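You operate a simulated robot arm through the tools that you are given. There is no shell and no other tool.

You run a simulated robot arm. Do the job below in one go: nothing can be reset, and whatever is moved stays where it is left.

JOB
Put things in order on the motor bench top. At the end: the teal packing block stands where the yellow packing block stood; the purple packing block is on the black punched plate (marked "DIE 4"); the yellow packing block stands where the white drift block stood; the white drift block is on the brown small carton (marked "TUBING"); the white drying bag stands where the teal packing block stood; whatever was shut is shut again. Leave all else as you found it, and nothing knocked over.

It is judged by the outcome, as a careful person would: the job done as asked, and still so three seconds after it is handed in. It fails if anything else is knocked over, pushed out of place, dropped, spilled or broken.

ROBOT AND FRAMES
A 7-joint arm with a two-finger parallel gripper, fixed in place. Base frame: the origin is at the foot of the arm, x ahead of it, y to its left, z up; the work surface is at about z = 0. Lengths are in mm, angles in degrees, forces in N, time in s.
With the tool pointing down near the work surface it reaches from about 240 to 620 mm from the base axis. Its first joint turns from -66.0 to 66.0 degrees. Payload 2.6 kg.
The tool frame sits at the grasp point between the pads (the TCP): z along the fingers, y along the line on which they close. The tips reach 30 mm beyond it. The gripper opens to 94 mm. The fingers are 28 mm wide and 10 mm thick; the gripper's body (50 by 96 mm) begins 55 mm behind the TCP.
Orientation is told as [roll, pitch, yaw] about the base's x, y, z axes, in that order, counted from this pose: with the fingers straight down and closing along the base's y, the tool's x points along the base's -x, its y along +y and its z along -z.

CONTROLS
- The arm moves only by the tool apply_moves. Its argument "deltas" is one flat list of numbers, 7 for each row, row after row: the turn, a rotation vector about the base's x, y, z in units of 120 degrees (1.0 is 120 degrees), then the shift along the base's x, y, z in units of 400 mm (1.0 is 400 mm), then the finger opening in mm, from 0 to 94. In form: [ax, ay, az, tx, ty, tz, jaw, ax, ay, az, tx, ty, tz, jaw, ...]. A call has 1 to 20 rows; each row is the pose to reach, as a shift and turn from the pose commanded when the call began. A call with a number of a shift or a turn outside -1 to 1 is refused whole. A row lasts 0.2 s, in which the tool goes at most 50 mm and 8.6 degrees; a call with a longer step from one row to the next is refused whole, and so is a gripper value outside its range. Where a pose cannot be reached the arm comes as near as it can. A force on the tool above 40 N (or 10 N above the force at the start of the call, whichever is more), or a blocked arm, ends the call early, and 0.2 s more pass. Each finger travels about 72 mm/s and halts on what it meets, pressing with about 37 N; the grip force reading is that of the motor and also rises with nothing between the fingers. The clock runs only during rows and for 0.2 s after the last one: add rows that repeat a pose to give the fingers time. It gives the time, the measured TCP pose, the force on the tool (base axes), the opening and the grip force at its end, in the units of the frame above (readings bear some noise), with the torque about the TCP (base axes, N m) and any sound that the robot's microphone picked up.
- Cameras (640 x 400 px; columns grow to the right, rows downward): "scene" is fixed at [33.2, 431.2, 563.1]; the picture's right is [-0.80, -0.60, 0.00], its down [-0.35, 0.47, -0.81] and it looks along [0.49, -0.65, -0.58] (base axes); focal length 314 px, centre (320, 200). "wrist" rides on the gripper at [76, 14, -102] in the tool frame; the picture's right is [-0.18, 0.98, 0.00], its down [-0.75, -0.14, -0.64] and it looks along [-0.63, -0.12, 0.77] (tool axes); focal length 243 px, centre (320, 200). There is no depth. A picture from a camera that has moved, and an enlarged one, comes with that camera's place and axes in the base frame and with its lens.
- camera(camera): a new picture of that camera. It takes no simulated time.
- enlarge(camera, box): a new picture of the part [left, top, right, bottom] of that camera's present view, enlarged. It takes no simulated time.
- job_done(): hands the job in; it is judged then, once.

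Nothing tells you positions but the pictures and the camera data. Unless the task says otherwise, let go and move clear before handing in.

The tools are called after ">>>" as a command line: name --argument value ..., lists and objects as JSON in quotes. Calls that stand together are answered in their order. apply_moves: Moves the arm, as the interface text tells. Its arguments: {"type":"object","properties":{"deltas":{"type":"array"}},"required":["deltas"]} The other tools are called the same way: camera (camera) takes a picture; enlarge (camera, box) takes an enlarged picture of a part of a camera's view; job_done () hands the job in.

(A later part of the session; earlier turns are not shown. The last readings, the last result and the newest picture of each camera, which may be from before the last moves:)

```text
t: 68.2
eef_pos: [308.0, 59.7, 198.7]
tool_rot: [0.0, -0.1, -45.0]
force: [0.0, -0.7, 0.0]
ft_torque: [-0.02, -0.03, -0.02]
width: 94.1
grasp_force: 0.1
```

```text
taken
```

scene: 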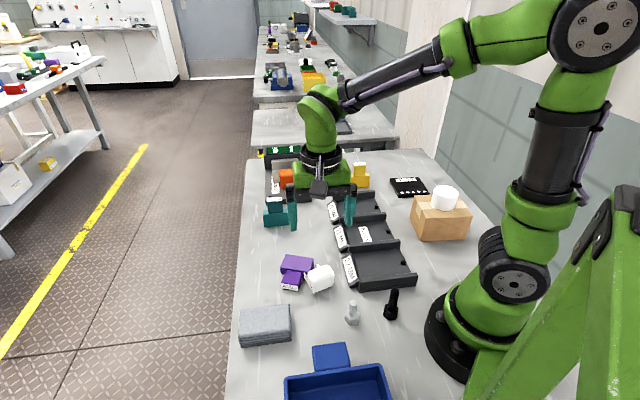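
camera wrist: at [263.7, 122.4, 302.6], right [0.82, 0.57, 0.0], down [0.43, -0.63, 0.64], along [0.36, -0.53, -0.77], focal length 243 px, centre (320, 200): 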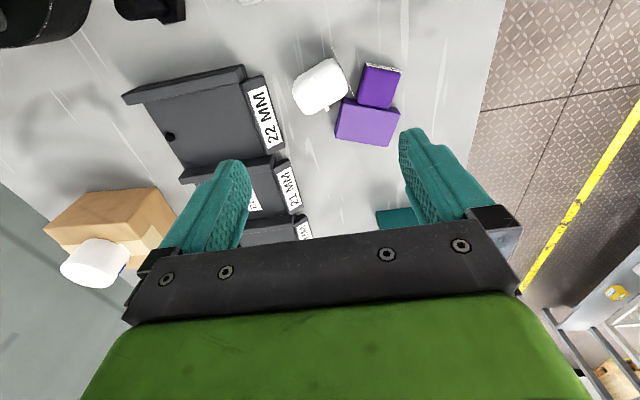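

>>> enlarge --camera "wrist" --box '[270, 40, 420, 160]'

>>> enlarge --camera "scene" --box '[256, 236, 344, 306]'

```text
3.33 times, centred on (345, 100) of wrist
camera zoom: at [263.7, 122.4, 302.6], right [0.82, 0.57, 0.0], down [0.43, -0.63, 0.64], along [0.36, -0.53, -0.77], focal length 809 px, centre (237, 533)
```

zoom: 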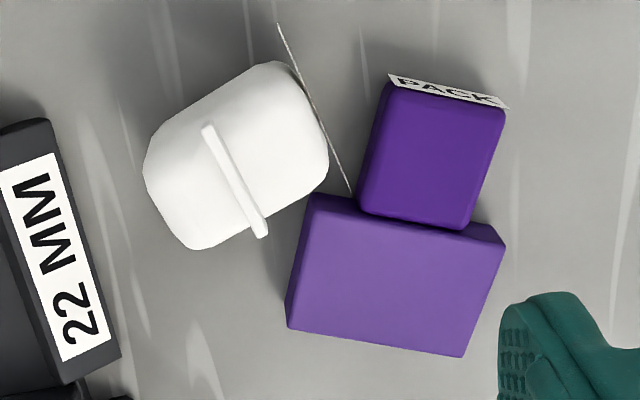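

```text
5.71 times, centred on (300, 271) of scene
camera zoom: at [33.2, 431.2, 563.1], right [-0.8, -0.6, 0.0], down [-0.35, 0.47, -0.81], along [0.49, -0.65, -0.58], focal length 1794 px, centre (434, -206)
```

zoom: 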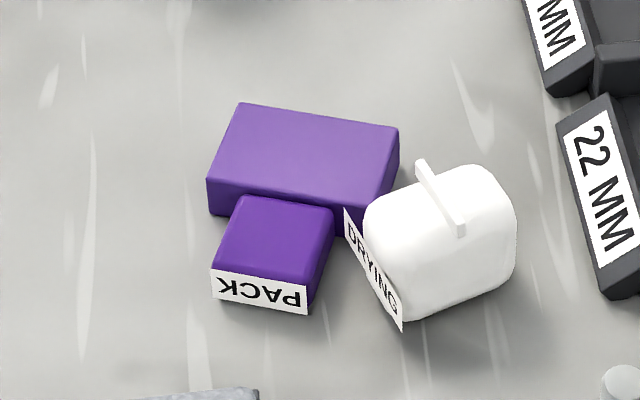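

The bag is about 55 x 39 mm and its top fin is about 44 mm high. The fallen purple block lies right beside it, so I'll deal with the purple block first. I'm testing how far the wrist can yaw, safely up high.

>>> apply_moves --deltas '[0, 0, 0.07, 0.01, 0, 0.01, 94, 0, 0, 0.14, 0.03, 0, 0.02, 94, 0, 0, 0.21, 0.05, 0, 0.03, 94, 0, 0, 0.28, 0.07, 0, 0.04, 94, 0, 0, 0.35, 0.09, 0, 0.05, 94, 0, 0, 0.42, 0.11, 0, 0.05, 94, 0, 0, 0.49, 0.13, 0, 0.05, 94, 0, 0, 0.56, 0.15, 0, 0.05, 94, 0, 0, 0.63, 0.15, 0, 0.05, 94, 0, 0, 0.7, 0.15, 0, 0.05, 94, 0, 0, 0.77, 0.15, 0, 0.05, 94, 0, 0, 0.84, 0.15, 0, 0.05, 94, 0, 0, 0.91, 0.15, 0, 0.05, 94, 0, 0, 0.98, 0.15, 0, 0.05, 94, 0, 0, 0.98, 0.15, 0, 0.05, 94]'

```text
t: 71.4
eef_pos: [369.2, 58.0, 221.1]
tool_rot: [0.0, 0.0, 72.8]
force: [-0.1, 0.4, -0.5]
ft_torque: [-0.01, -0.03, 0.03]
width: 93.9
grasp_force: 0.1
```

>>> apply_moves --deltas '[0, 0, 0.07, 0, 0, 0, 94, 0, 0, 0.14, 0, 0, 0, 94, 0, 0, 0.21, 0, 0, 0, 94, 0, 0, 0.28, 0, 0, 0, 94, 0, 0, 0.35, 0, 0, 0, 94, 0, 0, 0.35, 0, 0, 0, 94]'

>>> camera --camera "wrist"

>>> camera --camera "scene"

```text
t: 72.8
eef_pos: [369.5, 57.4, 221.1]
tool_rot: [0.0, -0.1, 114.8]
force: [0.4, 0.5, -1.4]
ft_torque: [0.01, 0.0, 0.04]
width: 93.8
grasp_force: 0.0
```

```text
taken
camera wrist: at [387.7, -17.4, 323.5], right [-0.97, -0.24, 0.0], down [-0.19, 0.74, 0.64], along [-0.16, 0.62, -0.77], focal length 243 px, centre (320, 200)
```

wrist: 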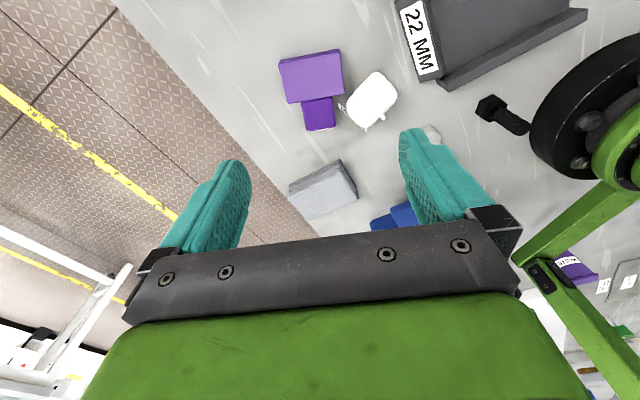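

```text
taken
```

scene: 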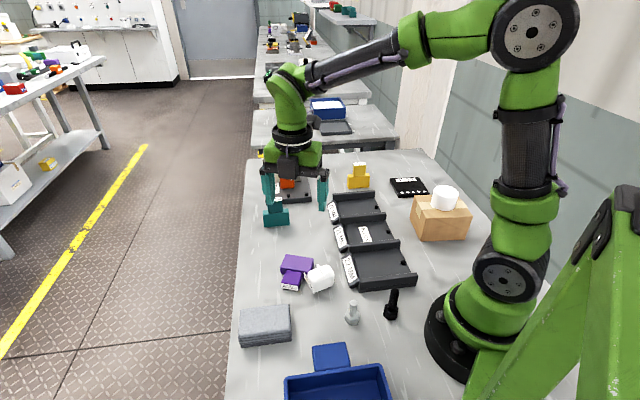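

The wrist reaches yaw 115°. Now a closer look to localize the purple block for a grasp near its base end, away from the bag.

>>> enlarge --camera "wrist" --box '[260, 30, 420, 150]'

```text
3.33 times, centred on (340, 90) of wrist
camera zoom: at [387.7, -17.4, 323.5], right [-0.97, -0.24, 0.0], down [-0.19, 0.74, 0.64], along [-0.16, 0.62, -0.77], focal length 809 px, centre (253, 567)
```

zoom: 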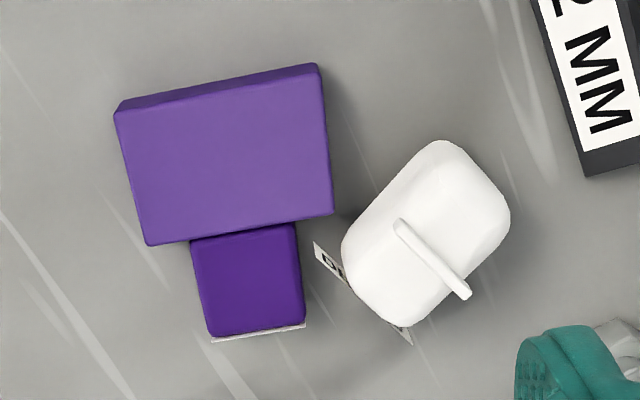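

>>> apply_moves --deltas '[0, 0, -0.003, 0.015, -0.015, -0.05, 94, 0, 0, -0.0067, 0.03, -0.03, -0.13, 94, 0, 0, -0.0067, 0.0305, -0.03, -0.23, 94, 0, 0, -0.0067, 0.0305, -0.03, -0.3, 94, 0, 0, -0.0067, 0.0305, -0.03, -0.3, 94]'

>>> camera --camera "wrist"

```text
t: 74.0
eef_pos: [380.7, 47.1, 98.6]
tool_rot: [0.0, 0.0, 113.8]
force: [-0.4, 0.2, 0.9]
ft_torque: [-0.01, 0.01, 0.01]
width: 94.0
grasp_force: 0.0
```

```text
taken
camera wrist: at [397.9, -28.6, 202.1], right [-0.97, -0.23, 0.0], down [-0.18, 0.75, 0.64], along [-0.15, 0.62, -0.77], focal length 243 px, centre (320, 200)
```

wrist: 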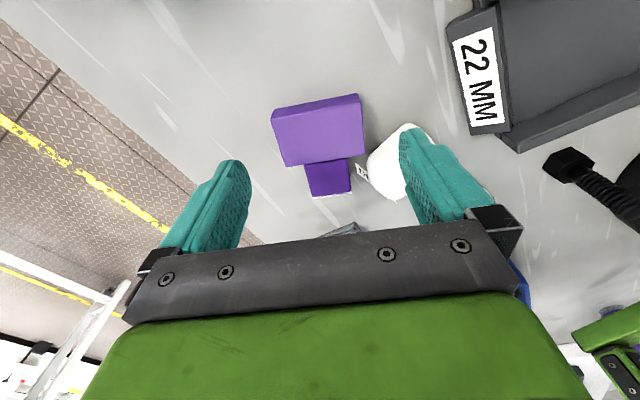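

>>> apply_moves --deltas '[0, 0, 0, 0.007, -0.0155, -0.04, 94, 0, 0, 0, 0.007, -0.0155, -0.08, 94, 0, 0, 0, 0.007, -0.0155, -0.11, 94, 0, 0, 0, 0.007, -0.0155, -0.11, 94]'

>>> camera --camera "wrist"

>>> enlarge --camera "scene" --box '[240, 210, 350, 310]'

```text
t: 75.0
eef_pos: [383.9, 40.8, 55.6]
tool_rot: [0.1, 0.0, 113.7]
force: [-0.3, -0.7, 0.0]
ft_torque: [0.01, -0.01, 0.05]
width: 93.9
grasp_force: 0.0
```

```text
taken
camera wrist: at [401.3, -35.3, 159.3], right [-0.97, -0.23, 0.0], down [-0.18, 0.75, 0.64], along [-0.15, 0.62, -0.77], focal length 243 px, centre (320, 200)
```

wrist: 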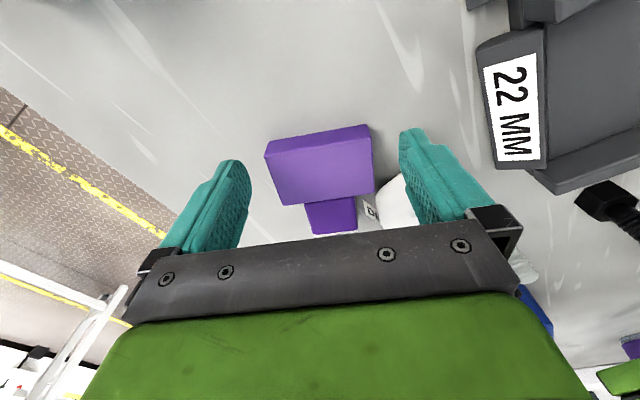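

```text
4.00 times, centred on (295, 260) of scene
camera zoom: at [33.2, 431.2, 563.1], right [-0.8, -0.6, 0.0], down [-0.35, 0.47, -0.81], along [0.49, -0.65, -0.58], focal length 1255 px, centre (420, -40)
```

zoom: 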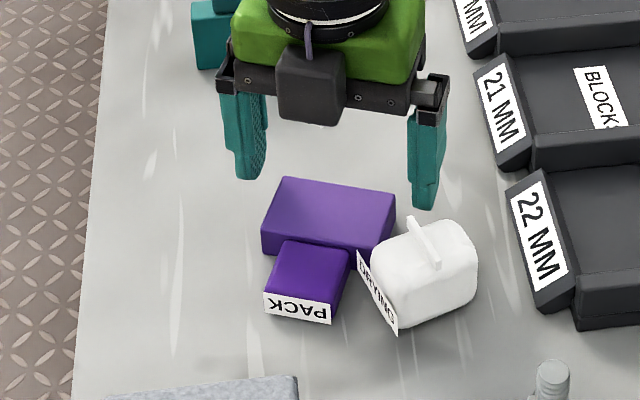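

>>> apply_moves --deltas '[0, 0, 0, 0, 0, 0, 88, 0, 0, 0, 0, 0, 0, 87, 0, 0, 0, 0, 0, -0.02, 87, 0, 0, 0, 0, 0, -0.04, 87, 0, 0, 0, 0, 0, -0.052, 87, 0, 0, 0, 0, 0, -0.052, 87]'

>>> camera --camera "wrist"

>>> enlarge --camera "scene" --box '[240, 210, 350, 310]'

```text
t: 76.4
eef_pos: [384.3, 39.8, 36.9]
tool_rot: [0.0, -0.1, 113.8]
force: [0.1, 0.0, 0.7]
ft_torque: [0.01, -0.01, -0.01]
width: 87.0
grasp_force: 0.0
```

```text
taken
camera wrist: at [401.5, -35.8, 138.6], right [-0.97, -0.23, 0.0], down [-0.18, 0.75, 0.64], along [-0.15, 0.62, -0.77], focal length 243 px, centre (320, 200)
```

wrist: 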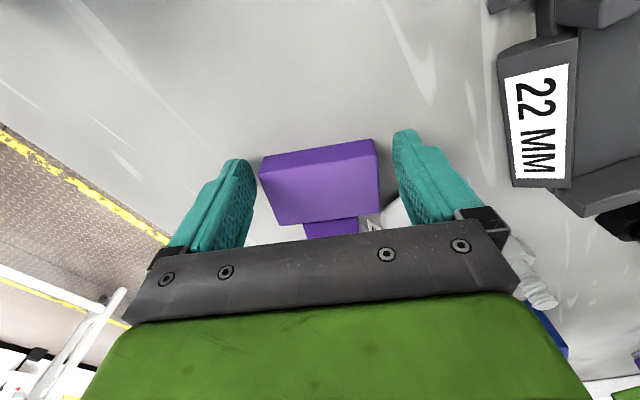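

```text
4.00 times, centred on (295, 260) of scene
camera zoom: at [33.2, 431.2, 563.1], right [-0.8, -0.6, 0.0], down [-0.35, 0.47, -0.81], along [0.49, -0.65, -0.58], focal length 1255 px, centre (420, -40)
```

zoom: 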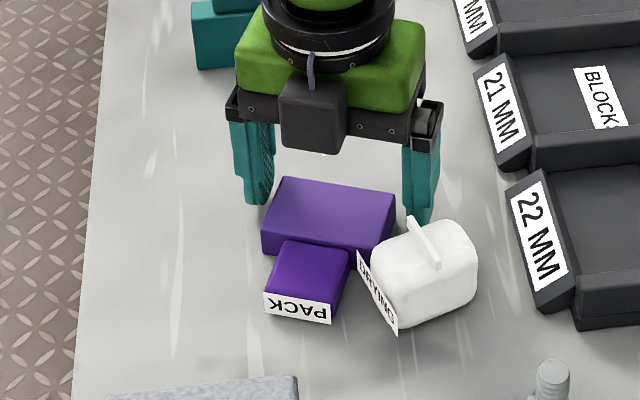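

>>> apply_moves --deltas '[0, 0, 0, 0, 0, -0.004, 87, 0, 0, 0, 0, 0, -0.0075, 87, 0, 0, 0, 0, 0, -0.0075, 80, 0, 0, 0, 0, 0, -0.0075, 74, 0, 0, 0, 0, 0, -0.0075, 66, 0, 0, 0, 0, 0, -0.0075, 50, 0, 0, 0, 0, 0, -0.0075, 50]'

>>> camera --camera "wrist"

>>> enlarge --camera "scene" --box '[240, 210, 350, 310]'

```text
t: 78.0
eef_pos: [383.6, 39.3, 32.2]
tool_rot: [0.0, 0.0, 113.9]
force: [-0.5, 0.9, 0.5]
ft_torque: [0.01, -0.08, 0.0]
width: 69.6
grasp_force: 37.4
```

```text
taken
camera wrist: at [401.6, -35.8, 135.4], right [-0.97, -0.23, 0.0], down [-0.18, 0.75, 0.64], along [-0.15, 0.62, -0.77], focal length 243 px, centre (320, 200)
```

wrist: 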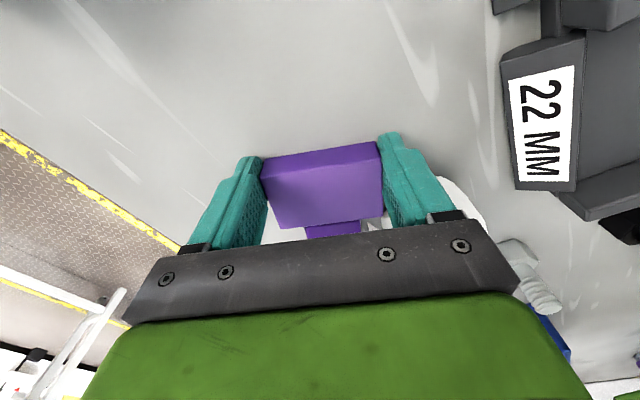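

```text
4.00 times, centred on (295, 260) of scene
camera zoom: at [33.2, 431.2, 563.1], right [-0.8, -0.6, 0.0], down [-0.35, 0.47, -0.81], along [0.49, -0.65, -0.58], focal length 1255 px, centre (420, -40)
```

zoom: 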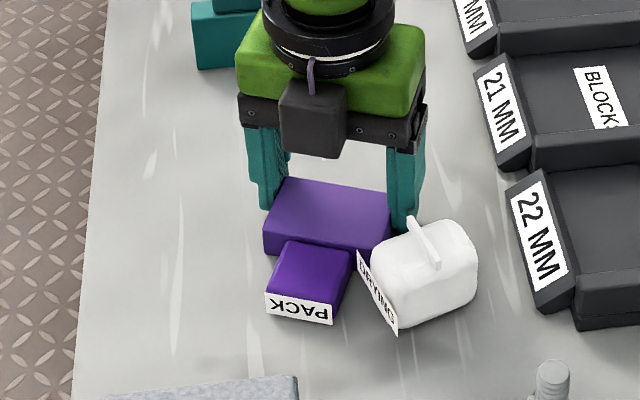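

Gripped. I lift it 30 mm, move it away from the bag, and check.

>>> apply_moves --deltas '[0, 0, 0, 0, 0, 0.01, 50, 0, 0, 0, 0, 0, 0.03, 50, 0, 0, 0, 0, 0, 0.055, 50, 0, 0, 0, 0, 0, 0.08, 50, 0, 0, 0, 0, 0, 0.09, 50, 0, 0, 0, 0.01, 0, 0.09, 50, 0, 0, 0, 0.03, 0.003, 0.09, 50, 0, 0, 0, 0.06, 0.007, 0.09, 50, 0, 0, 0, 0.09, 0.011, 0.09, 50, 0, 0, 0, 0.11, 0.014, 0.09, 50, 0, 0, 0, 0.116, 0.014, 0.09, 50, 0, 0, 0, 0.116, 0.014, 0.09, 50]'

>>> camera --camera "wrist"

>>> enlarge --camera "scene" --box '[220, 190, 350, 310]'

```text
t: 80.6
eef_pos: [432.5, 45.5, 69.0]
tool_rot: [0.1, 0.0, 113.8]
force: [0.5, 0.3, -2.5]
ft_torque: [-0.07, -0.03, -0.02]
width: 69.6
grasp_force: 37.1
```

```text
taken
camera wrist: at [448.9, -29.3, 172.0], right [-0.97, -0.23, 0.0], down [-0.18, 0.75, 0.64], along [-0.15, 0.62, -0.77], focal length 243 px, centre (320, 200)
```

wrist: 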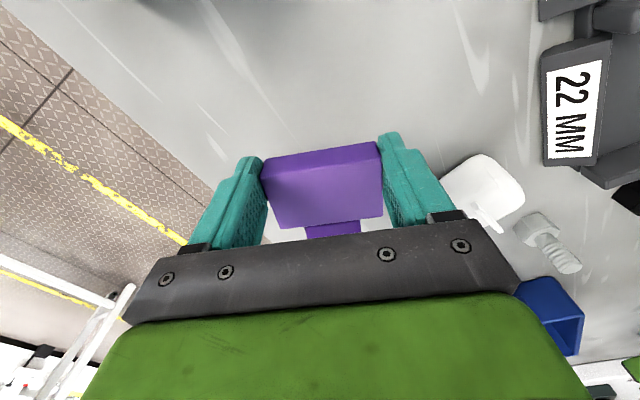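

```text
3.33 times, centred on (285, 250) of scene
camera zoom: at [33.2, 431.2, 563.1], right [-0.8, -0.6, 0.0], down [-0.35, 0.47, -0.81], along [0.49, -0.65, -0.58], focal length 1046 px, centre (437, 33)
```

zoom: 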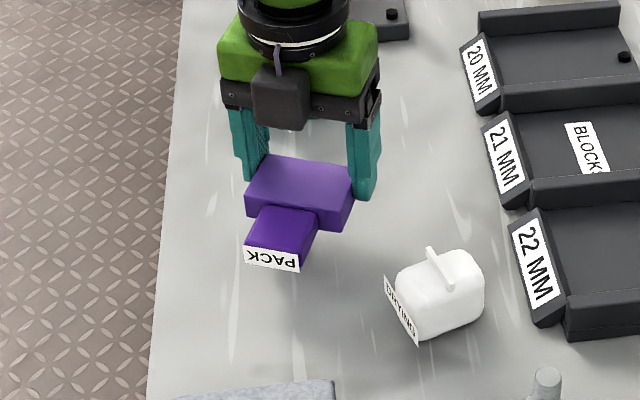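

Held well. I rotate it slowly at low height so its top points away from the robot.

>>> apply_moves --deltas '[0, 0, -0.02, 0, 0, 0, 50, 0, 0, -0.05, 0, 0, 0, 50, 0, 0, -0.09, 0, 0, 0, 50, 0, 0, -0.14, 0, 0, 0, 50, 0, 0, -0.19, 0, 0, 0, 50, 0, 0, -0.24, 0, 0, 0, 50, 0, 0, -0.29, 0, 0, 0, 50, 0, 0, -0.34, 0, 0, 0, 50, 0, 0, -0.39, 0, 0, 0, 50, 0, 0, -0.44, 0, 0, 0, 50, 0, 0, -0.48, 0, 0, 0, 50, 0, 0, -0.5, 0, 0, 0, 50, 0, 0, -0.5, 0, 0, 0, 50]'

>>> camera --camera "wrist"

```text
t: 83.4
eef_pos: [429.9, 46.5, 69.6]
tool_rot: [-0.1, 0.0, 53.8]
force: [1.0, -0.8, -2.4]
ft_torque: [-0.08, 0.04, 0.0]
width: 69.2
grasp_force: 37.2
```

```text
taken
camera wrist: at [372.8, -7.1, 172.6], right [-0.68, 0.73, 0.0], down [0.56, 0.52, 0.64], along [0.47, 0.44, -0.77], focal length 243 px, centre (320, 200)
```

wrist: 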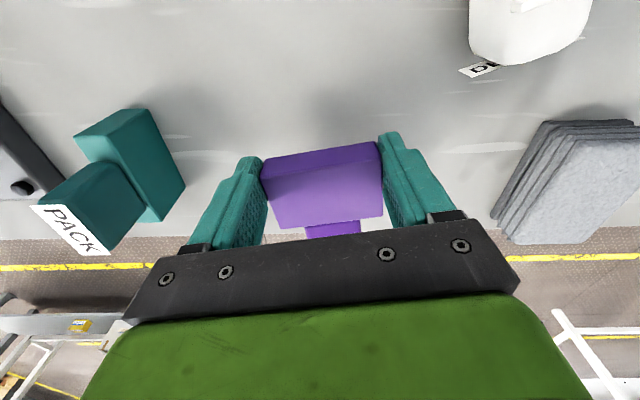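

>>> apply_moves --deltas '[0, 0, -0.02, 0, 0, 0, 50, 0, 0, -0.05, 0, 0, 0, 50, 0, 0, -0.09, 0, 0, 0, 50, 0, 0, -0.14, 0, 0, 0, 50, 0, 0, -0.19, 0, 0, 0, 50, 0, 0, -0.24, 0, 0, 0, 50, 0, 0, -0.29, 0, 0, 0, 50, 0, 0, -0.33, 0, 0, 0, 50, 0, 0, -0.36, 0, 0, 0, 50, 0, 0, -0.37, 0, 0, 0, 50, 0, 0, -0.37, 0, 0, 0, 50]'

>>> camera --camera "wrist"

>>> camera --camera "scene"

```text
t: 85.8
eef_pos: [430.8, 46.8, 68.9]
tool_rot: [0.0, 0.1, 9.4]
force: [0.2, -0.1, -2.5]
ft_torque: [-0.02, 0.09, 0.01]
width: 69.4
grasp_force: 37.1
```

```text
taken
camera wrist: at [352.7, 47.6, 172.2], right [0.02, 1.0, 0.0], down [0.77, -0.02, 0.64], along [0.64, -0.01, -0.77], focal length 243 px, centre (320, 200)
```

wrist: 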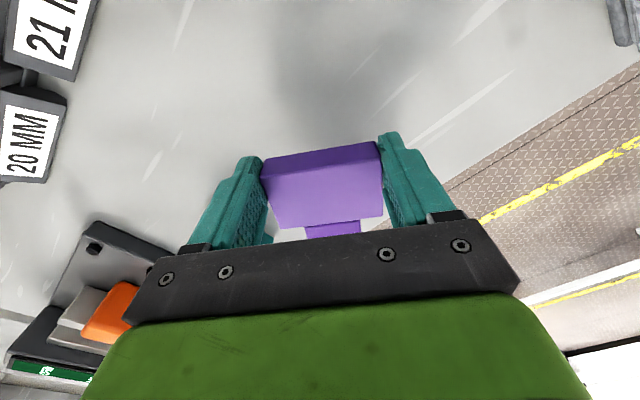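

```text
taken
```

scene: 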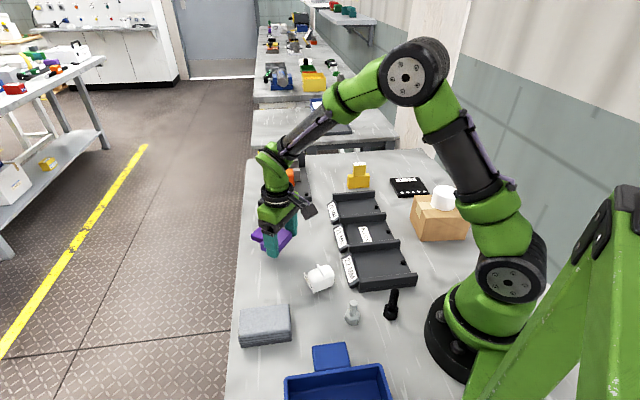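

>>> apply_moves --deltas '[0, 0, 0, 0, 0, -0.015, 50, 0, 0, 0, 0, 0, -0.04, 50, 0, 0, 0, 0, 0, -0.065, 50, 0, 0, 0, 0, 0, -0.08, 50, 0, 0, 0, 0, 0, -0.086, 50, 0, 0, 0, 0, 0, -0.086, 50]'

```text
t: 87.2
eef_pos: [429.9, 44.5, 34.0]
tool_rot: [0.0, -0.1, 9.3]
force: [0.9, 0.4, -2.1]
ft_torque: [0.02, 0.02, 0.01]
width: 69.3
grasp_force: 36.9
```

>>> apply_moves --deltas '[0, 0, 0, 0, 0, -0.003, 50, 0, 0, 0, 0, 0, -0.005, 50, 0, 0, 0, 0, 0, -0.005, 50]'

>>> enlarge --camera "scene" --box '[220, 190, 350, 310]'

```text
t: 88.0
eef_pos: [430.9, 45.0, 32.5]
tool_rot: [0.0, 0.0, 9.5]
force: [-1.2, -0.2, 1.0]
ft_torque: [-0.03, -0.01, -0.04]
width: 69.4
grasp_force: 37.0
```

```text
3.33 times, centred on (285, 250) of scene
camera zoom: at [33.2, 431.2, 563.1], right [-0.8, -0.6, 0.0], down [-0.35, 0.47, -0.81], along [0.49, -0.65, -0.58], focal length 1046 px, centre (437, 33)
```

zoom: 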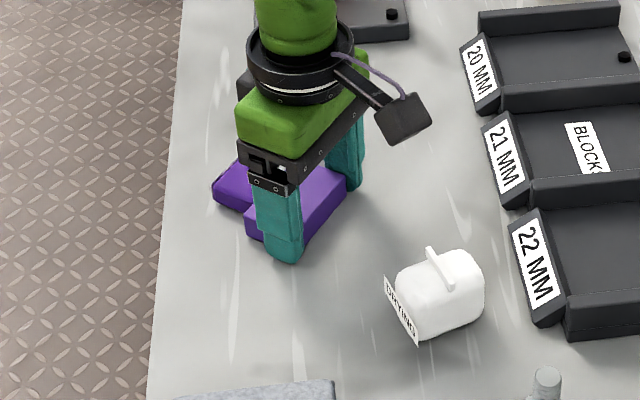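

>>> apply_moves --deltas '[0, 0, 0, 0, 0, 0, 71, 0, 0, 0, 0, 0, 0, 75, 0, 0, 0, 0, 0, 0, 84, 0, 0, 0, 0, 0, 0, 94, 0, 0, 0, 0, 0, 0, 94, 0, 0, 0, 0, 0, 0.03, 94, 0, 0, 0, 0, 0, 0.09, 94, 0, 0, 0, 0, 0, 0.18, 94, 0, 0, 0, 0, 0, 0.28, 94, 0, 0, 0, 0, 0, 0.36, 94, 0, 0, 0, 0, 0, 0.36, 94]'

>>> camera --camera "wrist"

>>> enlarge --camera "scene" --box '[220, 190, 350, 310]'

```text
t: 90.4
eef_pos: [431.7, 45.7, 177.4]
tool_rot: [0.0, 0.0, 9.5]
force: [0.0, 0.4, 0.1]
ft_torque: [0.0, 0.02, -0.04]
width: 93.9
grasp_force: 0.0
```

```text
taken
camera wrist: at [354.2, 48.7, 280.8], right [0.02, 1.0, 0.0], down [0.77, -0.02, 0.64], along [0.64, -0.01, -0.77], focal length 243 px, centre (320, 200)
```

wrist: 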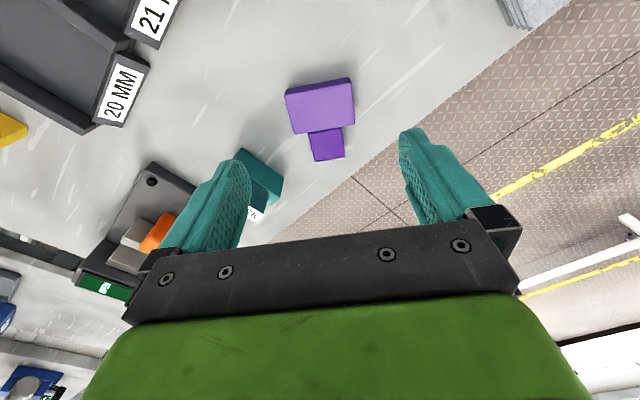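

```text
3.33 times, centred on (285, 250) of scene
camera zoom: at [33.2, 431.2, 563.1], right [-0.8, -0.6, 0.0], down [-0.35, 0.47, -0.81], along [0.49, -0.65, -0.58], focal length 1046 px, centre (437, 33)
```

zoom: 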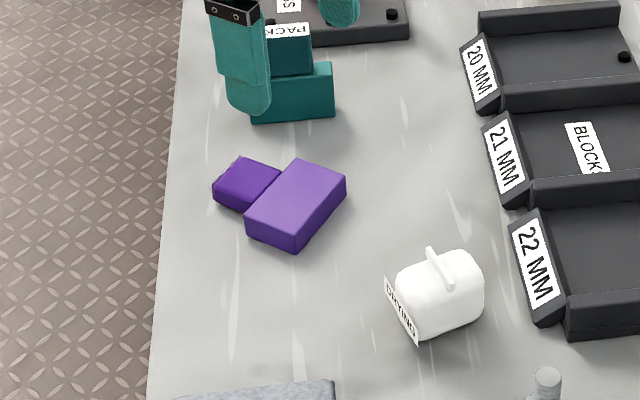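

The purple block lies flat with its top pointing away from the robot. Now I test in free air whether the tool can pitch far enough forward (70°) to stand it up.

>>> apply_moves --deltas '[0.0096, -0.0575, 0, 0, 0, 0.02, 94, 0.0193, -0.115, 0, 0, 0, 0.03, 94, 0.0289, -0.1725, 0, 0, 0, 0.03, 94, 0.0385, -0.23, 0, 0, 0, 0.03, 94, 0.0481, -0.2876, 0, 0, 0, 0.03, 94, 0.0578, -0.3451, 0, 0, 0, 0.03, 94, 0.0674, -0.4026, 0, 0, 0, 0.03, 94, 0.077, -0.4601, 0, 0, 0, 0.03, 94, 0.0866, -0.5176, 0, 0, 0, 0.03, 94, 0.0963, -0.5752, 0, 0, 0, 0.03, 94, 0.0963, -0.5752, 0, 0, 0, 0.03, 94]'

>>> camera --camera "scene"

>>> camera --camera "wrist"

```text
t: 92.8
eef_pos: [429.9, 44.8, 188.2]
tool_rot: [0.3, -70.0, 9.2]
force: [-0.3, -0.8, 0.2]
ft_torque: [0.0, 0.0, -0.04]
width: 94.0
grasp_force: 0.0
out of reach, approached as far as the arm can: row 7
```

```text
taken
```

scene: 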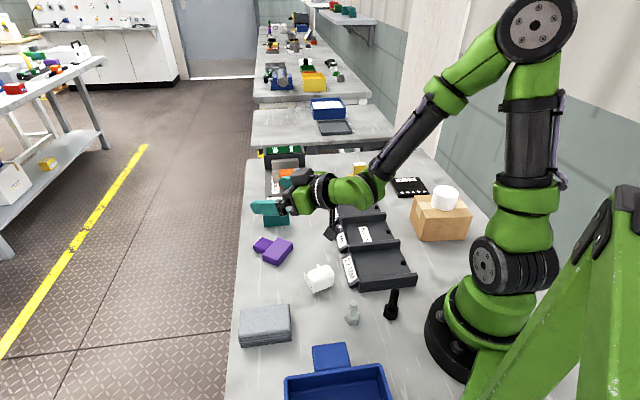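

```text
taken
camera wrist: at [307.1, 39.7, 152.0], right [-0.1, 0.98, 0.17], down [-0.32, -0.2, 0.93], along [0.94, 0.04, 0.33], focal length 243 px, centre (320, 200)
```

wrist: 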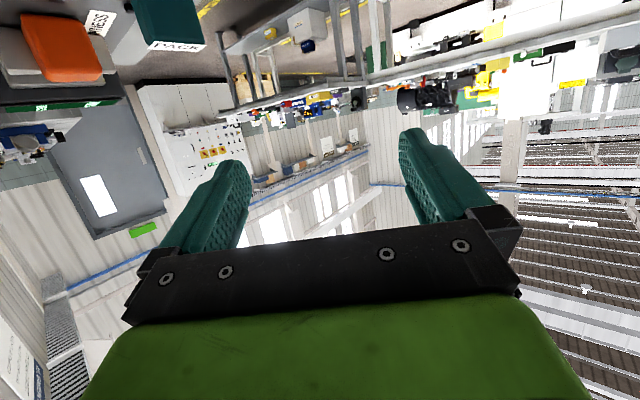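

The arm reaches a 70° forward pitch, and 60° keeps the wrist camera clear of the table. So I'll pick the block up leaning 30° back and set it down pitched 60° forward. First back to vertical to localize it.

>>> apply_moves --deltas '[-0.0096, 0.0575, 0, 0, 0, 0, 94, -0.0193, 0.115, 0, 0, 0, 0, 94, -0.0289, 0.1725, 0, 0, 0, 0, 94, -0.0385, 0.23, 0, 0, 0, 0, 94, -0.0481, 0.2876, 0, 0, 0, 0, 94, -0.0578, 0.3451, 0, 0, 0, 0, 94, -0.0674, 0.4026, 0, 0, 0, 0, 94, -0.077, 0.4601, 0, 0, 0, 0, 94, -0.0866, 0.5176, 0, 0, 0, 0, 94, -0.0963, 0.5752, 0, 0, 0, 0, 94, -0.0963, 0.5752, 0, 0, 0, 0, 94]'

>>> enlarge --camera "wrist" --box '[260, 60, 380, 180]'

>>> enlarge --camera "scene" --box '[240, 220, 310, 280]'

```text
t: 95.2
eef_pos: [431.5, 45.1, 188.3]
tool_rot: [0.1, 0.1, 9.5]
force: [0.6, -0.5, -0.6]
ft_torque: [0.01, 0.02, 0.01]
width: 94.0
grasp_force: 0.1
```

```text
3.33 times, centred on (320, 120) of wrist
camera zoom: at [353.5, 47.4, 291.7], right [0.02, 1.0, 0.0], down [0.77, -0.01, 0.64], along [0.64, -0.01, -0.77], focal length 809 px, centre (320, 467)
```

zoom: 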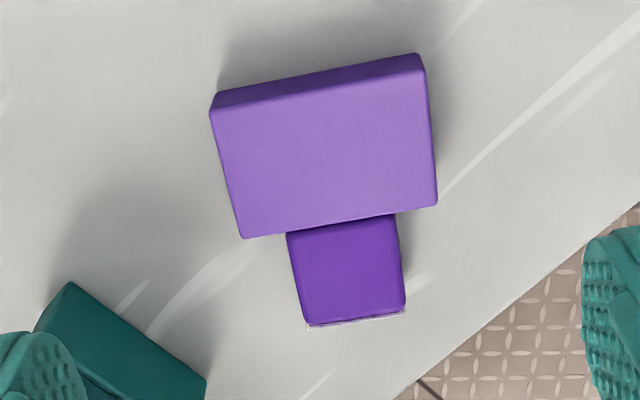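

```text
6.67 times, centred on (275, 250) of scene
camera zoom: at [33.2, 431.2, 563.1], right [-0.8, -0.6, 0.0], down [-0.35, 0.47, -0.81], along [0.49, -0.65, -0.58], focal length 2092 px, centre (620, -133)
```

zoom: 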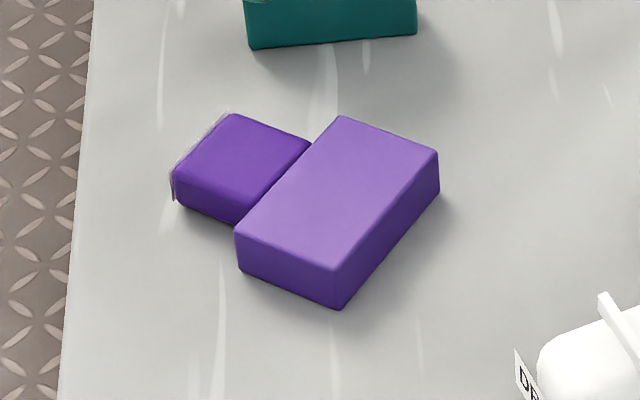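

Purple's base edge is at about (425,45) and its axis points at 9.5°. I move over its narrow upper part with the tool leaning 30° back.

>>> apply_moves --deltas '[-0.0069, 0.0411, 0, 0.03, 0.005, -0.01, 80, -0.0138, 0.0822, 0, 0.06, 0.01, -0.03, 64, -0.0206, 0.1233, 0, 0.09, 0.016, -0.06, 64, -0.0275, 0.1644, 0, 0.12, 0.021, -0.09, 64, -0.0344, 0.2055, 0, 0.145, 0.026, -0.12, 64, -0.0413, 0.2466, 0, 0.1675, 0.03, -0.145, 64, -0.0413, 0.2466, 0, 0.1675, 0.03, -0.145, 64]'

>>> camera --camera "wrist"

>>> enlarge --camera "scene" --box '[200, 130, 340, 280]'

```text
t: 96.8
eef_pos: [497.6, 57.3, 129.9]
tool_rot: [0.0, 30.1, 9.4]
force: [0.3, -0.4, -0.1]
ft_torque: [0.01, -0.02, 0.0]
width: 63.9
grasp_force: 0.0
```

```text
taken
camera wrist: at [480.5, 69.3, 257.5], right [-0.01, 1.0, -0.09], down [0.98, 0.02, 0.18], along [0.18, -0.09, -0.98], focal length 243 px, centre (320, 200)
```

wrist: 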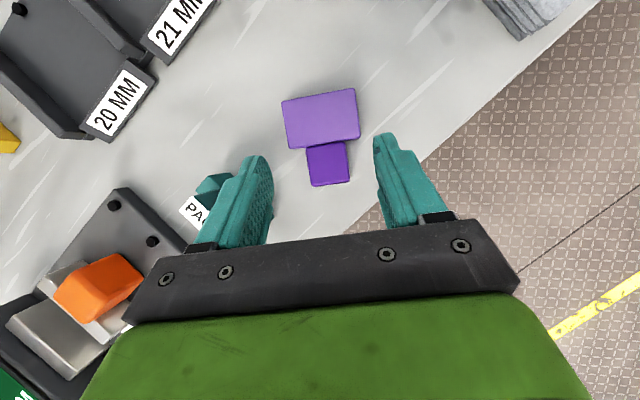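

```text
2.67 times, centred on (270, 205) of scene
camera zoom: at [33.2, 431.2, 563.1], right [-0.8, -0.6, 0.0], down [-0.35, 0.47, -0.81], along [0.49, -0.65, -0.58], focal length 837 px, centre (453, 187)
```

zoom: 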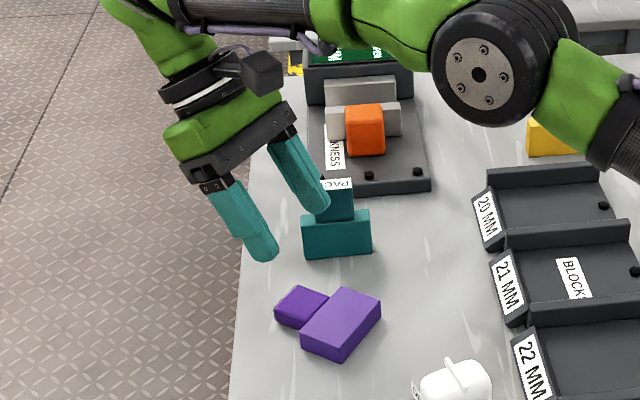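

Reached the leaning pose and aligned. I descend vertically in stages.

>>> apply_moves --deltas '[0, 0, 0, 0.002, 0.001, -0.05, 64, 0, 0, 0, 0.002, 0.001, -0.11, 64, 0, 0, 0, 0.002, 0.001, -0.16, 64, 0, 0, 0, 0.002, 0.001, -0.18, 64, 0, 0, 0, 0.002, 0.001, -0.18, 64]'

>>> camera --camera "wrist"

>>> enlarge --camera "scene" --box '[220, 170, 320, 280]'

```text
t: 98.0
eef_pos: [498.6, 57.8, 58.1]
tool_rot: [0.0, 30.0, 9.3]
force: [0.5, -0.7, 0.7]
ft_torque: [0.0, 0.04, 0.03]
width: 63.8
grasp_force: 0.1
```

```text
taken
camera wrist: at [481.5, 69.2, 185.6], right [0.0, 1.0, -0.09], down [0.98, 0.02, 0.18], along [0.18, -0.09, -0.98], focal length 243 px, centre (320, 200)
```

wrist: 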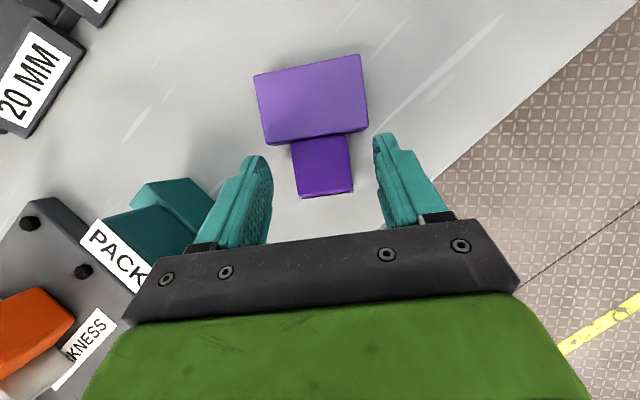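

```text
3.64 times, centred on (270, 225) of scene
camera zoom: at [33.2, 431.2, 563.1], right [-0.8, -0.6, 0.0], down [-0.35, 0.47, -0.81], along [0.49, -0.65, -0.58], focal length 1141 px, centre (502, 109)
```

zoom: 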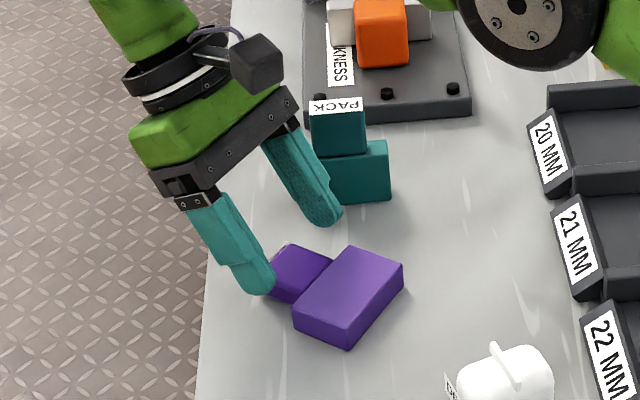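

>>> apply_moves --deltas '[0, 0, 0, 0, 0, -0.02, 64, 0, 0, 0, 0, 0, -0.04, 64, 0, 0, 0, 0, 0, -0.055, 64, 0, 0, 0, 0, 0, -0.055, 64]'

>>> camera --camera "wrist"

>>> enlarge --camera "scene" --box '[220, 180, 320, 280]'

```text
t: 99.0
eef_pos: [498.3, 57.4, 36.8]
tool_rot: [0.0, 30.0, 9.4]
force: [0.5, -0.2, -0.1]
ft_torque: [-0.01, -0.02, -0.01]
width: 63.8
grasp_force: 0.1
```

```text
taken
camera wrist: at [481.2, 69.2, 164.3], right [0.0, 1.0, -0.09], down [0.98, 0.02, 0.18], along [0.18, -0.09, -0.98], focal length 243 px, centre (320, 200)
```

wrist: 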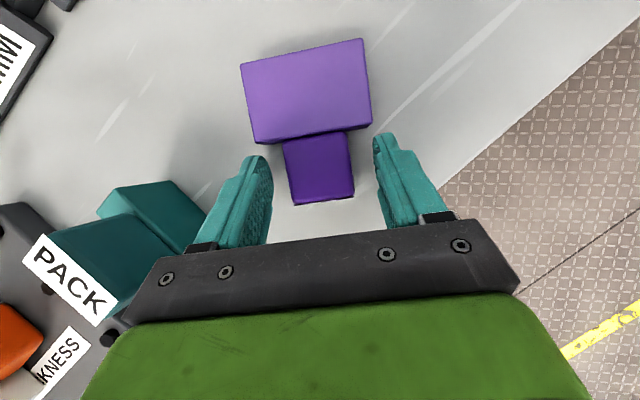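

```text
4.00 times, centred on (270, 230) of scene
camera zoom: at [33.2, 431.2, 563.1], right [-0.8, -0.6, 0.0], down [-0.35, 0.47, -0.81], along [0.49, -0.65, -0.58], focal length 1255 px, centre (520, 80)
```

zoom: 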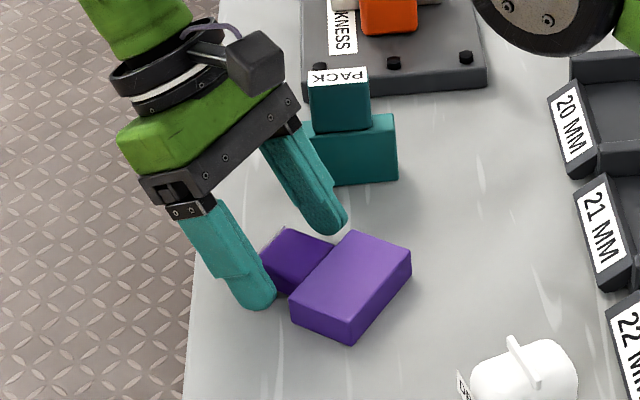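

>>> apply_moves --deltas '[0, 0, 0, 0.001, -0.007, -0.003, 64, 0, 0, 0, 0.001, -0.007, -0.003, 56, 0, 0, 0, 0.001, -0.007, -0.003, 48, 0, 0, 0, 0.001, -0.007, -0.003, 42, 0, 0, 0, 0.001, -0.007, -0.003, 34, 0, 0, 0, 0.001, -0.007, -0.003, 20, 0, 0, 0, 0.001, -0.007, -0.003, 20]'

>>> camera --camera "wrist"

>>> enlarge --camera "scene" --box '[220, 180, 320, 280]'

```text
t: 100.6
eef_pos: [499.6, 54.0, 36.1]
tool_rot: [0.0, 30.0, 9.4]
force: [0.2, -0.5, -0.1]
ft_torque: [-0.02, -0.02, -0.09]
width: 39.3
grasp_force: 37.1
```

```text
taken
camera wrist: at [481.2, 66.8, 162.9], right [0.0, 1.0, -0.09], down [0.98, 0.02, 0.18], along [0.18, -0.09, -0.98], focal length 243 px, centre (320, 200)
```

wrist: 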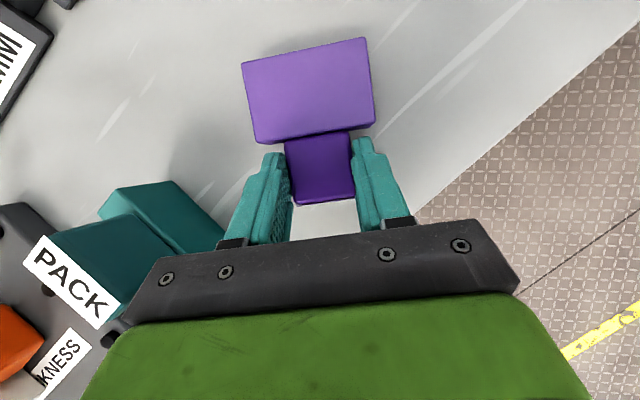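

```text
4.00 times, centred on (270, 230) of scene
camera zoom: at [33.2, 431.2, 563.1], right [-0.8, -0.6, 0.0], down [-0.35, 0.47, -0.81], along [0.49, -0.65, -0.58], focal length 1255 px, centre (520, 80)
```

zoom: 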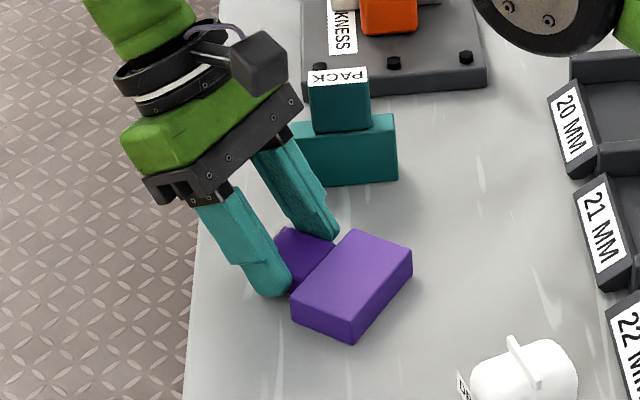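

Gripped (39 mm). Lifting 80 mm gently, still in the same orientation.

>>> apply_moves --deltas '[0, 0, 0, 0, 0, 0.008, 20, 0, 0, 0, 0, 0, 0.025, 20, 0, 0, 0, 0, 0, 0.05, 20, 0, 0, 0, 0, 0, 0.085, 20, 0, 0, 0, 0, 0, 0.125, 20, 0, 0, 0, 0, 0, 0.165, 20, 0, 0, 0, 0, 0, 0.195, 20, 0, 0, 0, 0, 0, 0.21, 20, 0, 0, 0, 0, 0, 0.21, 20]'

>>> camera --camera "wrist"

>>> enlarge --camera "scene" --box '[220, 150, 340, 270]'

```text
t: 102.6
eef_pos: [499.6, 55.3, 120.3]
tool_rot: [-0.2, 30.0, 9.4]
force: [0.0, -0.2, -1.9]
ft_torque: [-0.01, -0.08, -0.01]
width: 39.1
grasp_force: 36.7
```

```text
taken
camera wrist: at [481.1, 66.8, 247.1], right [0.0, 1.0, -0.09], down [0.98, 0.02, 0.18], along [0.18, -0.09, -0.98], focal length 243 px, centre (320, 200)
```

wrist: 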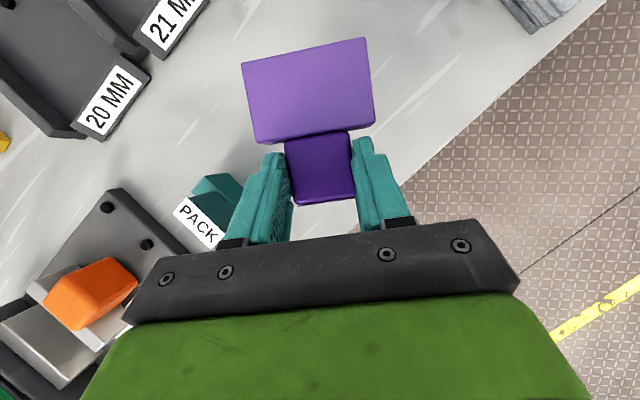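

```text
3.33 times, centred on (280, 210) of scene
camera zoom: at [33.2, 431.2, 563.1], right [-0.8, -0.6, 0.0], down [-0.35, 0.47, -0.81], along [0.49, -0.65, -0.58], focal length 1046 px, centre (453, 167)
```

zoom: 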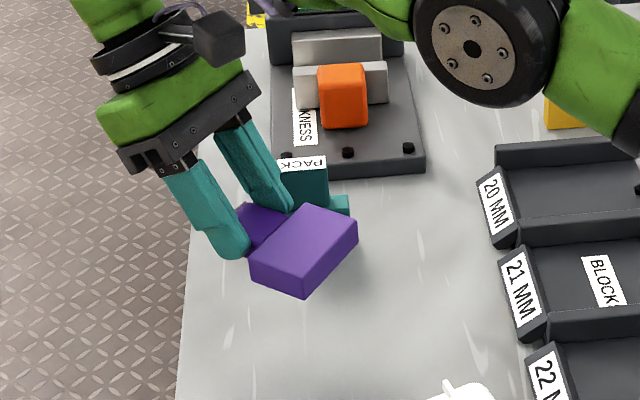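

Held rigidly. I pitch forward slowly, drifting a little inward, and check halfway.

>>> apply_moves --deltas '[0.0034, -0.0206, 0, 0, 0, 0, 20, 0.0102, -0.0617, 0, -0.004, -0.001, 0, 20, 0.017, -0.1028, 0, -0.01, -0.002, 0, 20, 0.0238, -0.1439, 0, -0.017, -0.003, 0, 20, 0.0306, -0.185, 0, -0.025, -0.004, 0, 20, 0.0374, -0.2261, 0, -0.033, -0.006, 0, 20, 0.0442, -0.2672, 0, -0.041, -0.007, 0, 20, 0.051, -0.3083, 0, -0.048, -0.008, 0, 20, 0.0578, -0.3494, 0, -0.053, -0.009, 0, 20, 0.0612, -0.37, 0, -0.056, -0.009, 0, 20, 0.0612, -0.37, 0, -0.056, -0.009, 0, 20]'

>>> camera --camera "wrist"

>>> enlarge --camera "scene" --box '[220, 150, 340, 270]'

```text
t: 105.0
eef_pos: [477.0, 53.3, 119.4]
tool_rot: [0.0, -15.0, 9.4]
force: [0.6, -0.1, -1.6]
ft_torque: [-0.02, -0.02, 0.02]
width: 39.6
grasp_force: 36.7
```

```text
taken
camera wrist: at [374.9, 50.2, 199.6], right [0.01, 1.0, 0.05], down [0.58, -0.05, 0.82], along [0.82, 0.01, -0.58], focal length 243 px, centre (320, 200)
```

wrist: 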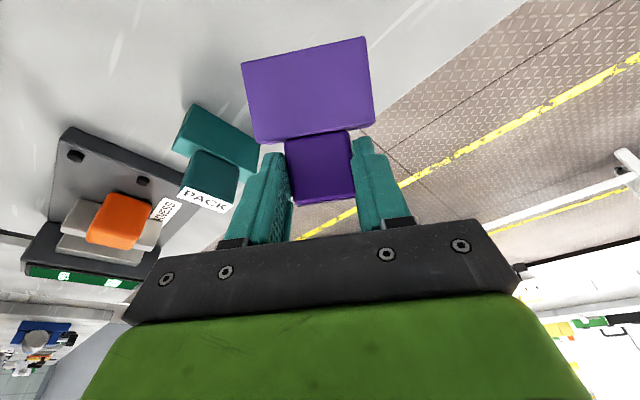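

```text
3.33 times, centred on (280, 210) of scene
camera zoom: at [33.2, 431.2, 563.1], right [-0.8, -0.6, 0.0], down [-0.35, 0.47, -0.81], along [0.49, -0.65, -0.58], focal length 1046 px, centre (453, 167)
```

zoom: 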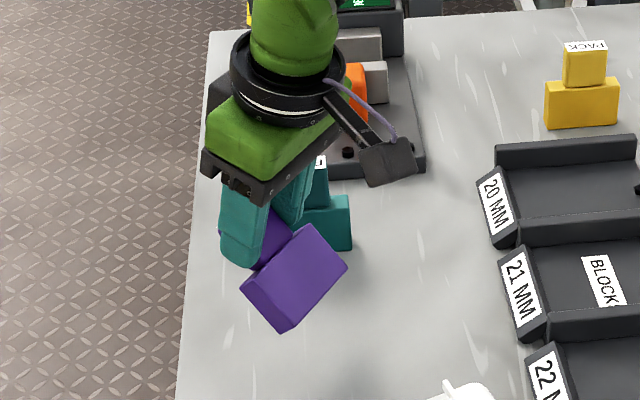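

>>> apply_moves --deltas '[0.0034, -0.0206, 0, 0, 0, 0, 20, 0.0102, -0.0617, 0, -0.004, -0.001, 0, 20, 0.017, -0.1028, 0, -0.01, -0.002, 0, 20, 0.0238, -0.1439, 0, -0.017, -0.003, 0, 20, 0.0306, -0.185, 0, -0.025, -0.004, 0, 20, 0.0374, -0.2261, 0, -0.033, -0.006, 0, 20, 0.0442, -0.2672, 0, -0.041, -0.007, 0, 20, 0.051, -0.3083, 0, -0.048, -0.008, 0, 20, 0.0578, -0.3494, 0, -0.053, -0.009, 0, 20, 0.0612, -0.37, 0, -0.056, -0.009, 0, 20, 0.0612, -0.37, 0, -0.056, -0.009, 0, 20]'

>>> camera --camera "wrist"

>>> enlarge --camera "scene" --box '[220, 150, 340, 270]'

>>> camera --camera "scene"

```text
t: 107.4
eef_pos: [451.8, 46.3, 118.2]
tool_rot: [0.0, -60.1, 9.3]
force: [0.2, 0.0, -2.5]
ft_torque: [0.01, 0.08, -0.01]
width: 39.5
grasp_force: 37.3
```

```text
taken
camera wrist: at [325.3, 41.4, 104.5], right [-0.07, 0.98, 0.16], down [-0.15, -0.17, 0.97], along [0.99, 0.04, 0.16], focal length 243 px, centre (320, 200)
```

wrist: 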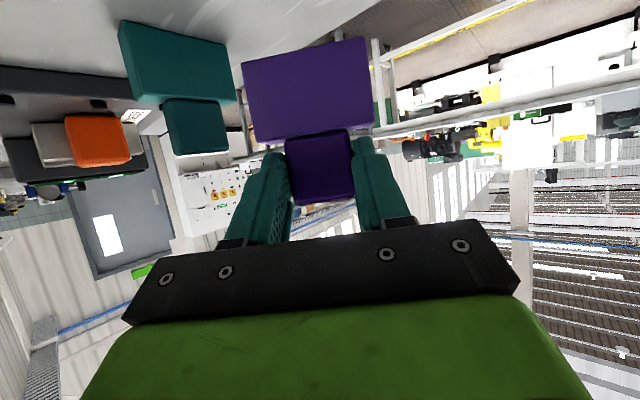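

```text
3.33 times, centred on (280, 210) of scene
camera zoom: at [33.2, 431.2, 563.1], right [-0.8, -0.6, 0.0], down [-0.35, 0.47, -0.81], along [0.49, -0.65, -0.58], focal length 1046 px, centre (453, 167)
```

zoom: 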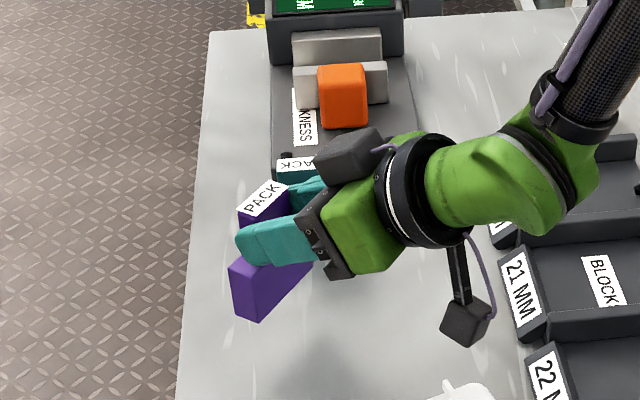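

```text
taken
```

scene: 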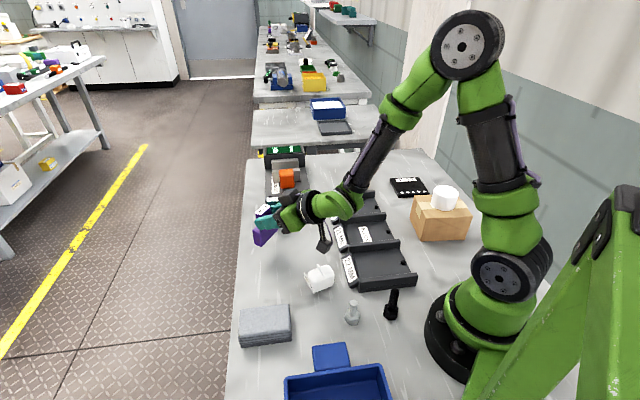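

Upright with PACK on top. The hanging wrist camera would come near the bag here, so I shift sideways away from it before lowering.

>>> apply_moves --deltas '[0, 0, 0, 0.003, -0.01, 0, 20, 0, 0, 0, 0.008, -0.03, 0, 20, 0, 0, 0, 0.015, -0.055, 0, 20, 0, 0, 0, 0.022, -0.075, -0.01, 20, 0, 0, 0, 0.0255, -0.086, -0.025, 20, 0, 0, 0, 0.0255, -0.086, -0.045, 20, 0, 0, 0, 0.0255, -0.086, -0.06, 20, 0, 0, 0, 0.0255, -0.086, -0.06, 20]'

>>> camera --camera "scene"

>>> enlarge --camera "scene" --box '[230, 180, 350, 290]'

```text
t: 109.2
eef_pos: [463.3, 13.9, 94.9]
tool_rot: [-0.2, -60.1, 9.6]
force: [0.1, 0.2, -2.5]
ft_torque: [-0.01, 0.06, -0.03]
width: 39.6
grasp_force: 37.0
```

```text
taken
```

scene: 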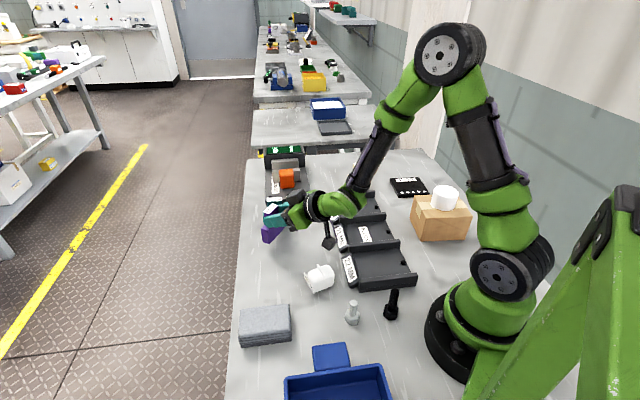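

```text
3.64 times, centred on (290, 235) of scene
camera zoom: at [33.2, 431.2, 563.1], right [-0.8, -0.6, 0.0], down [-0.35, 0.47, -0.81], along [0.49, -0.65, -0.58], focal length 1141 px, centre (429, 73)
```

zoom: 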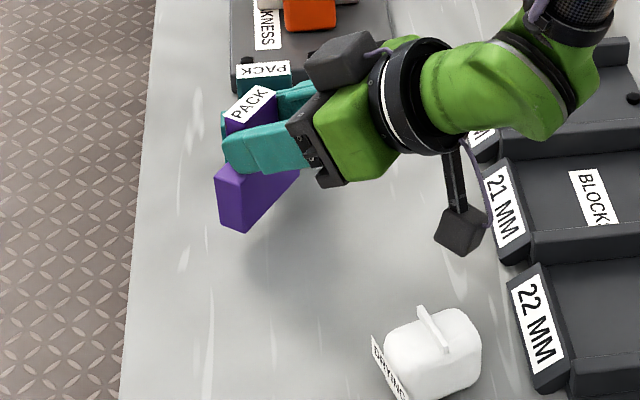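

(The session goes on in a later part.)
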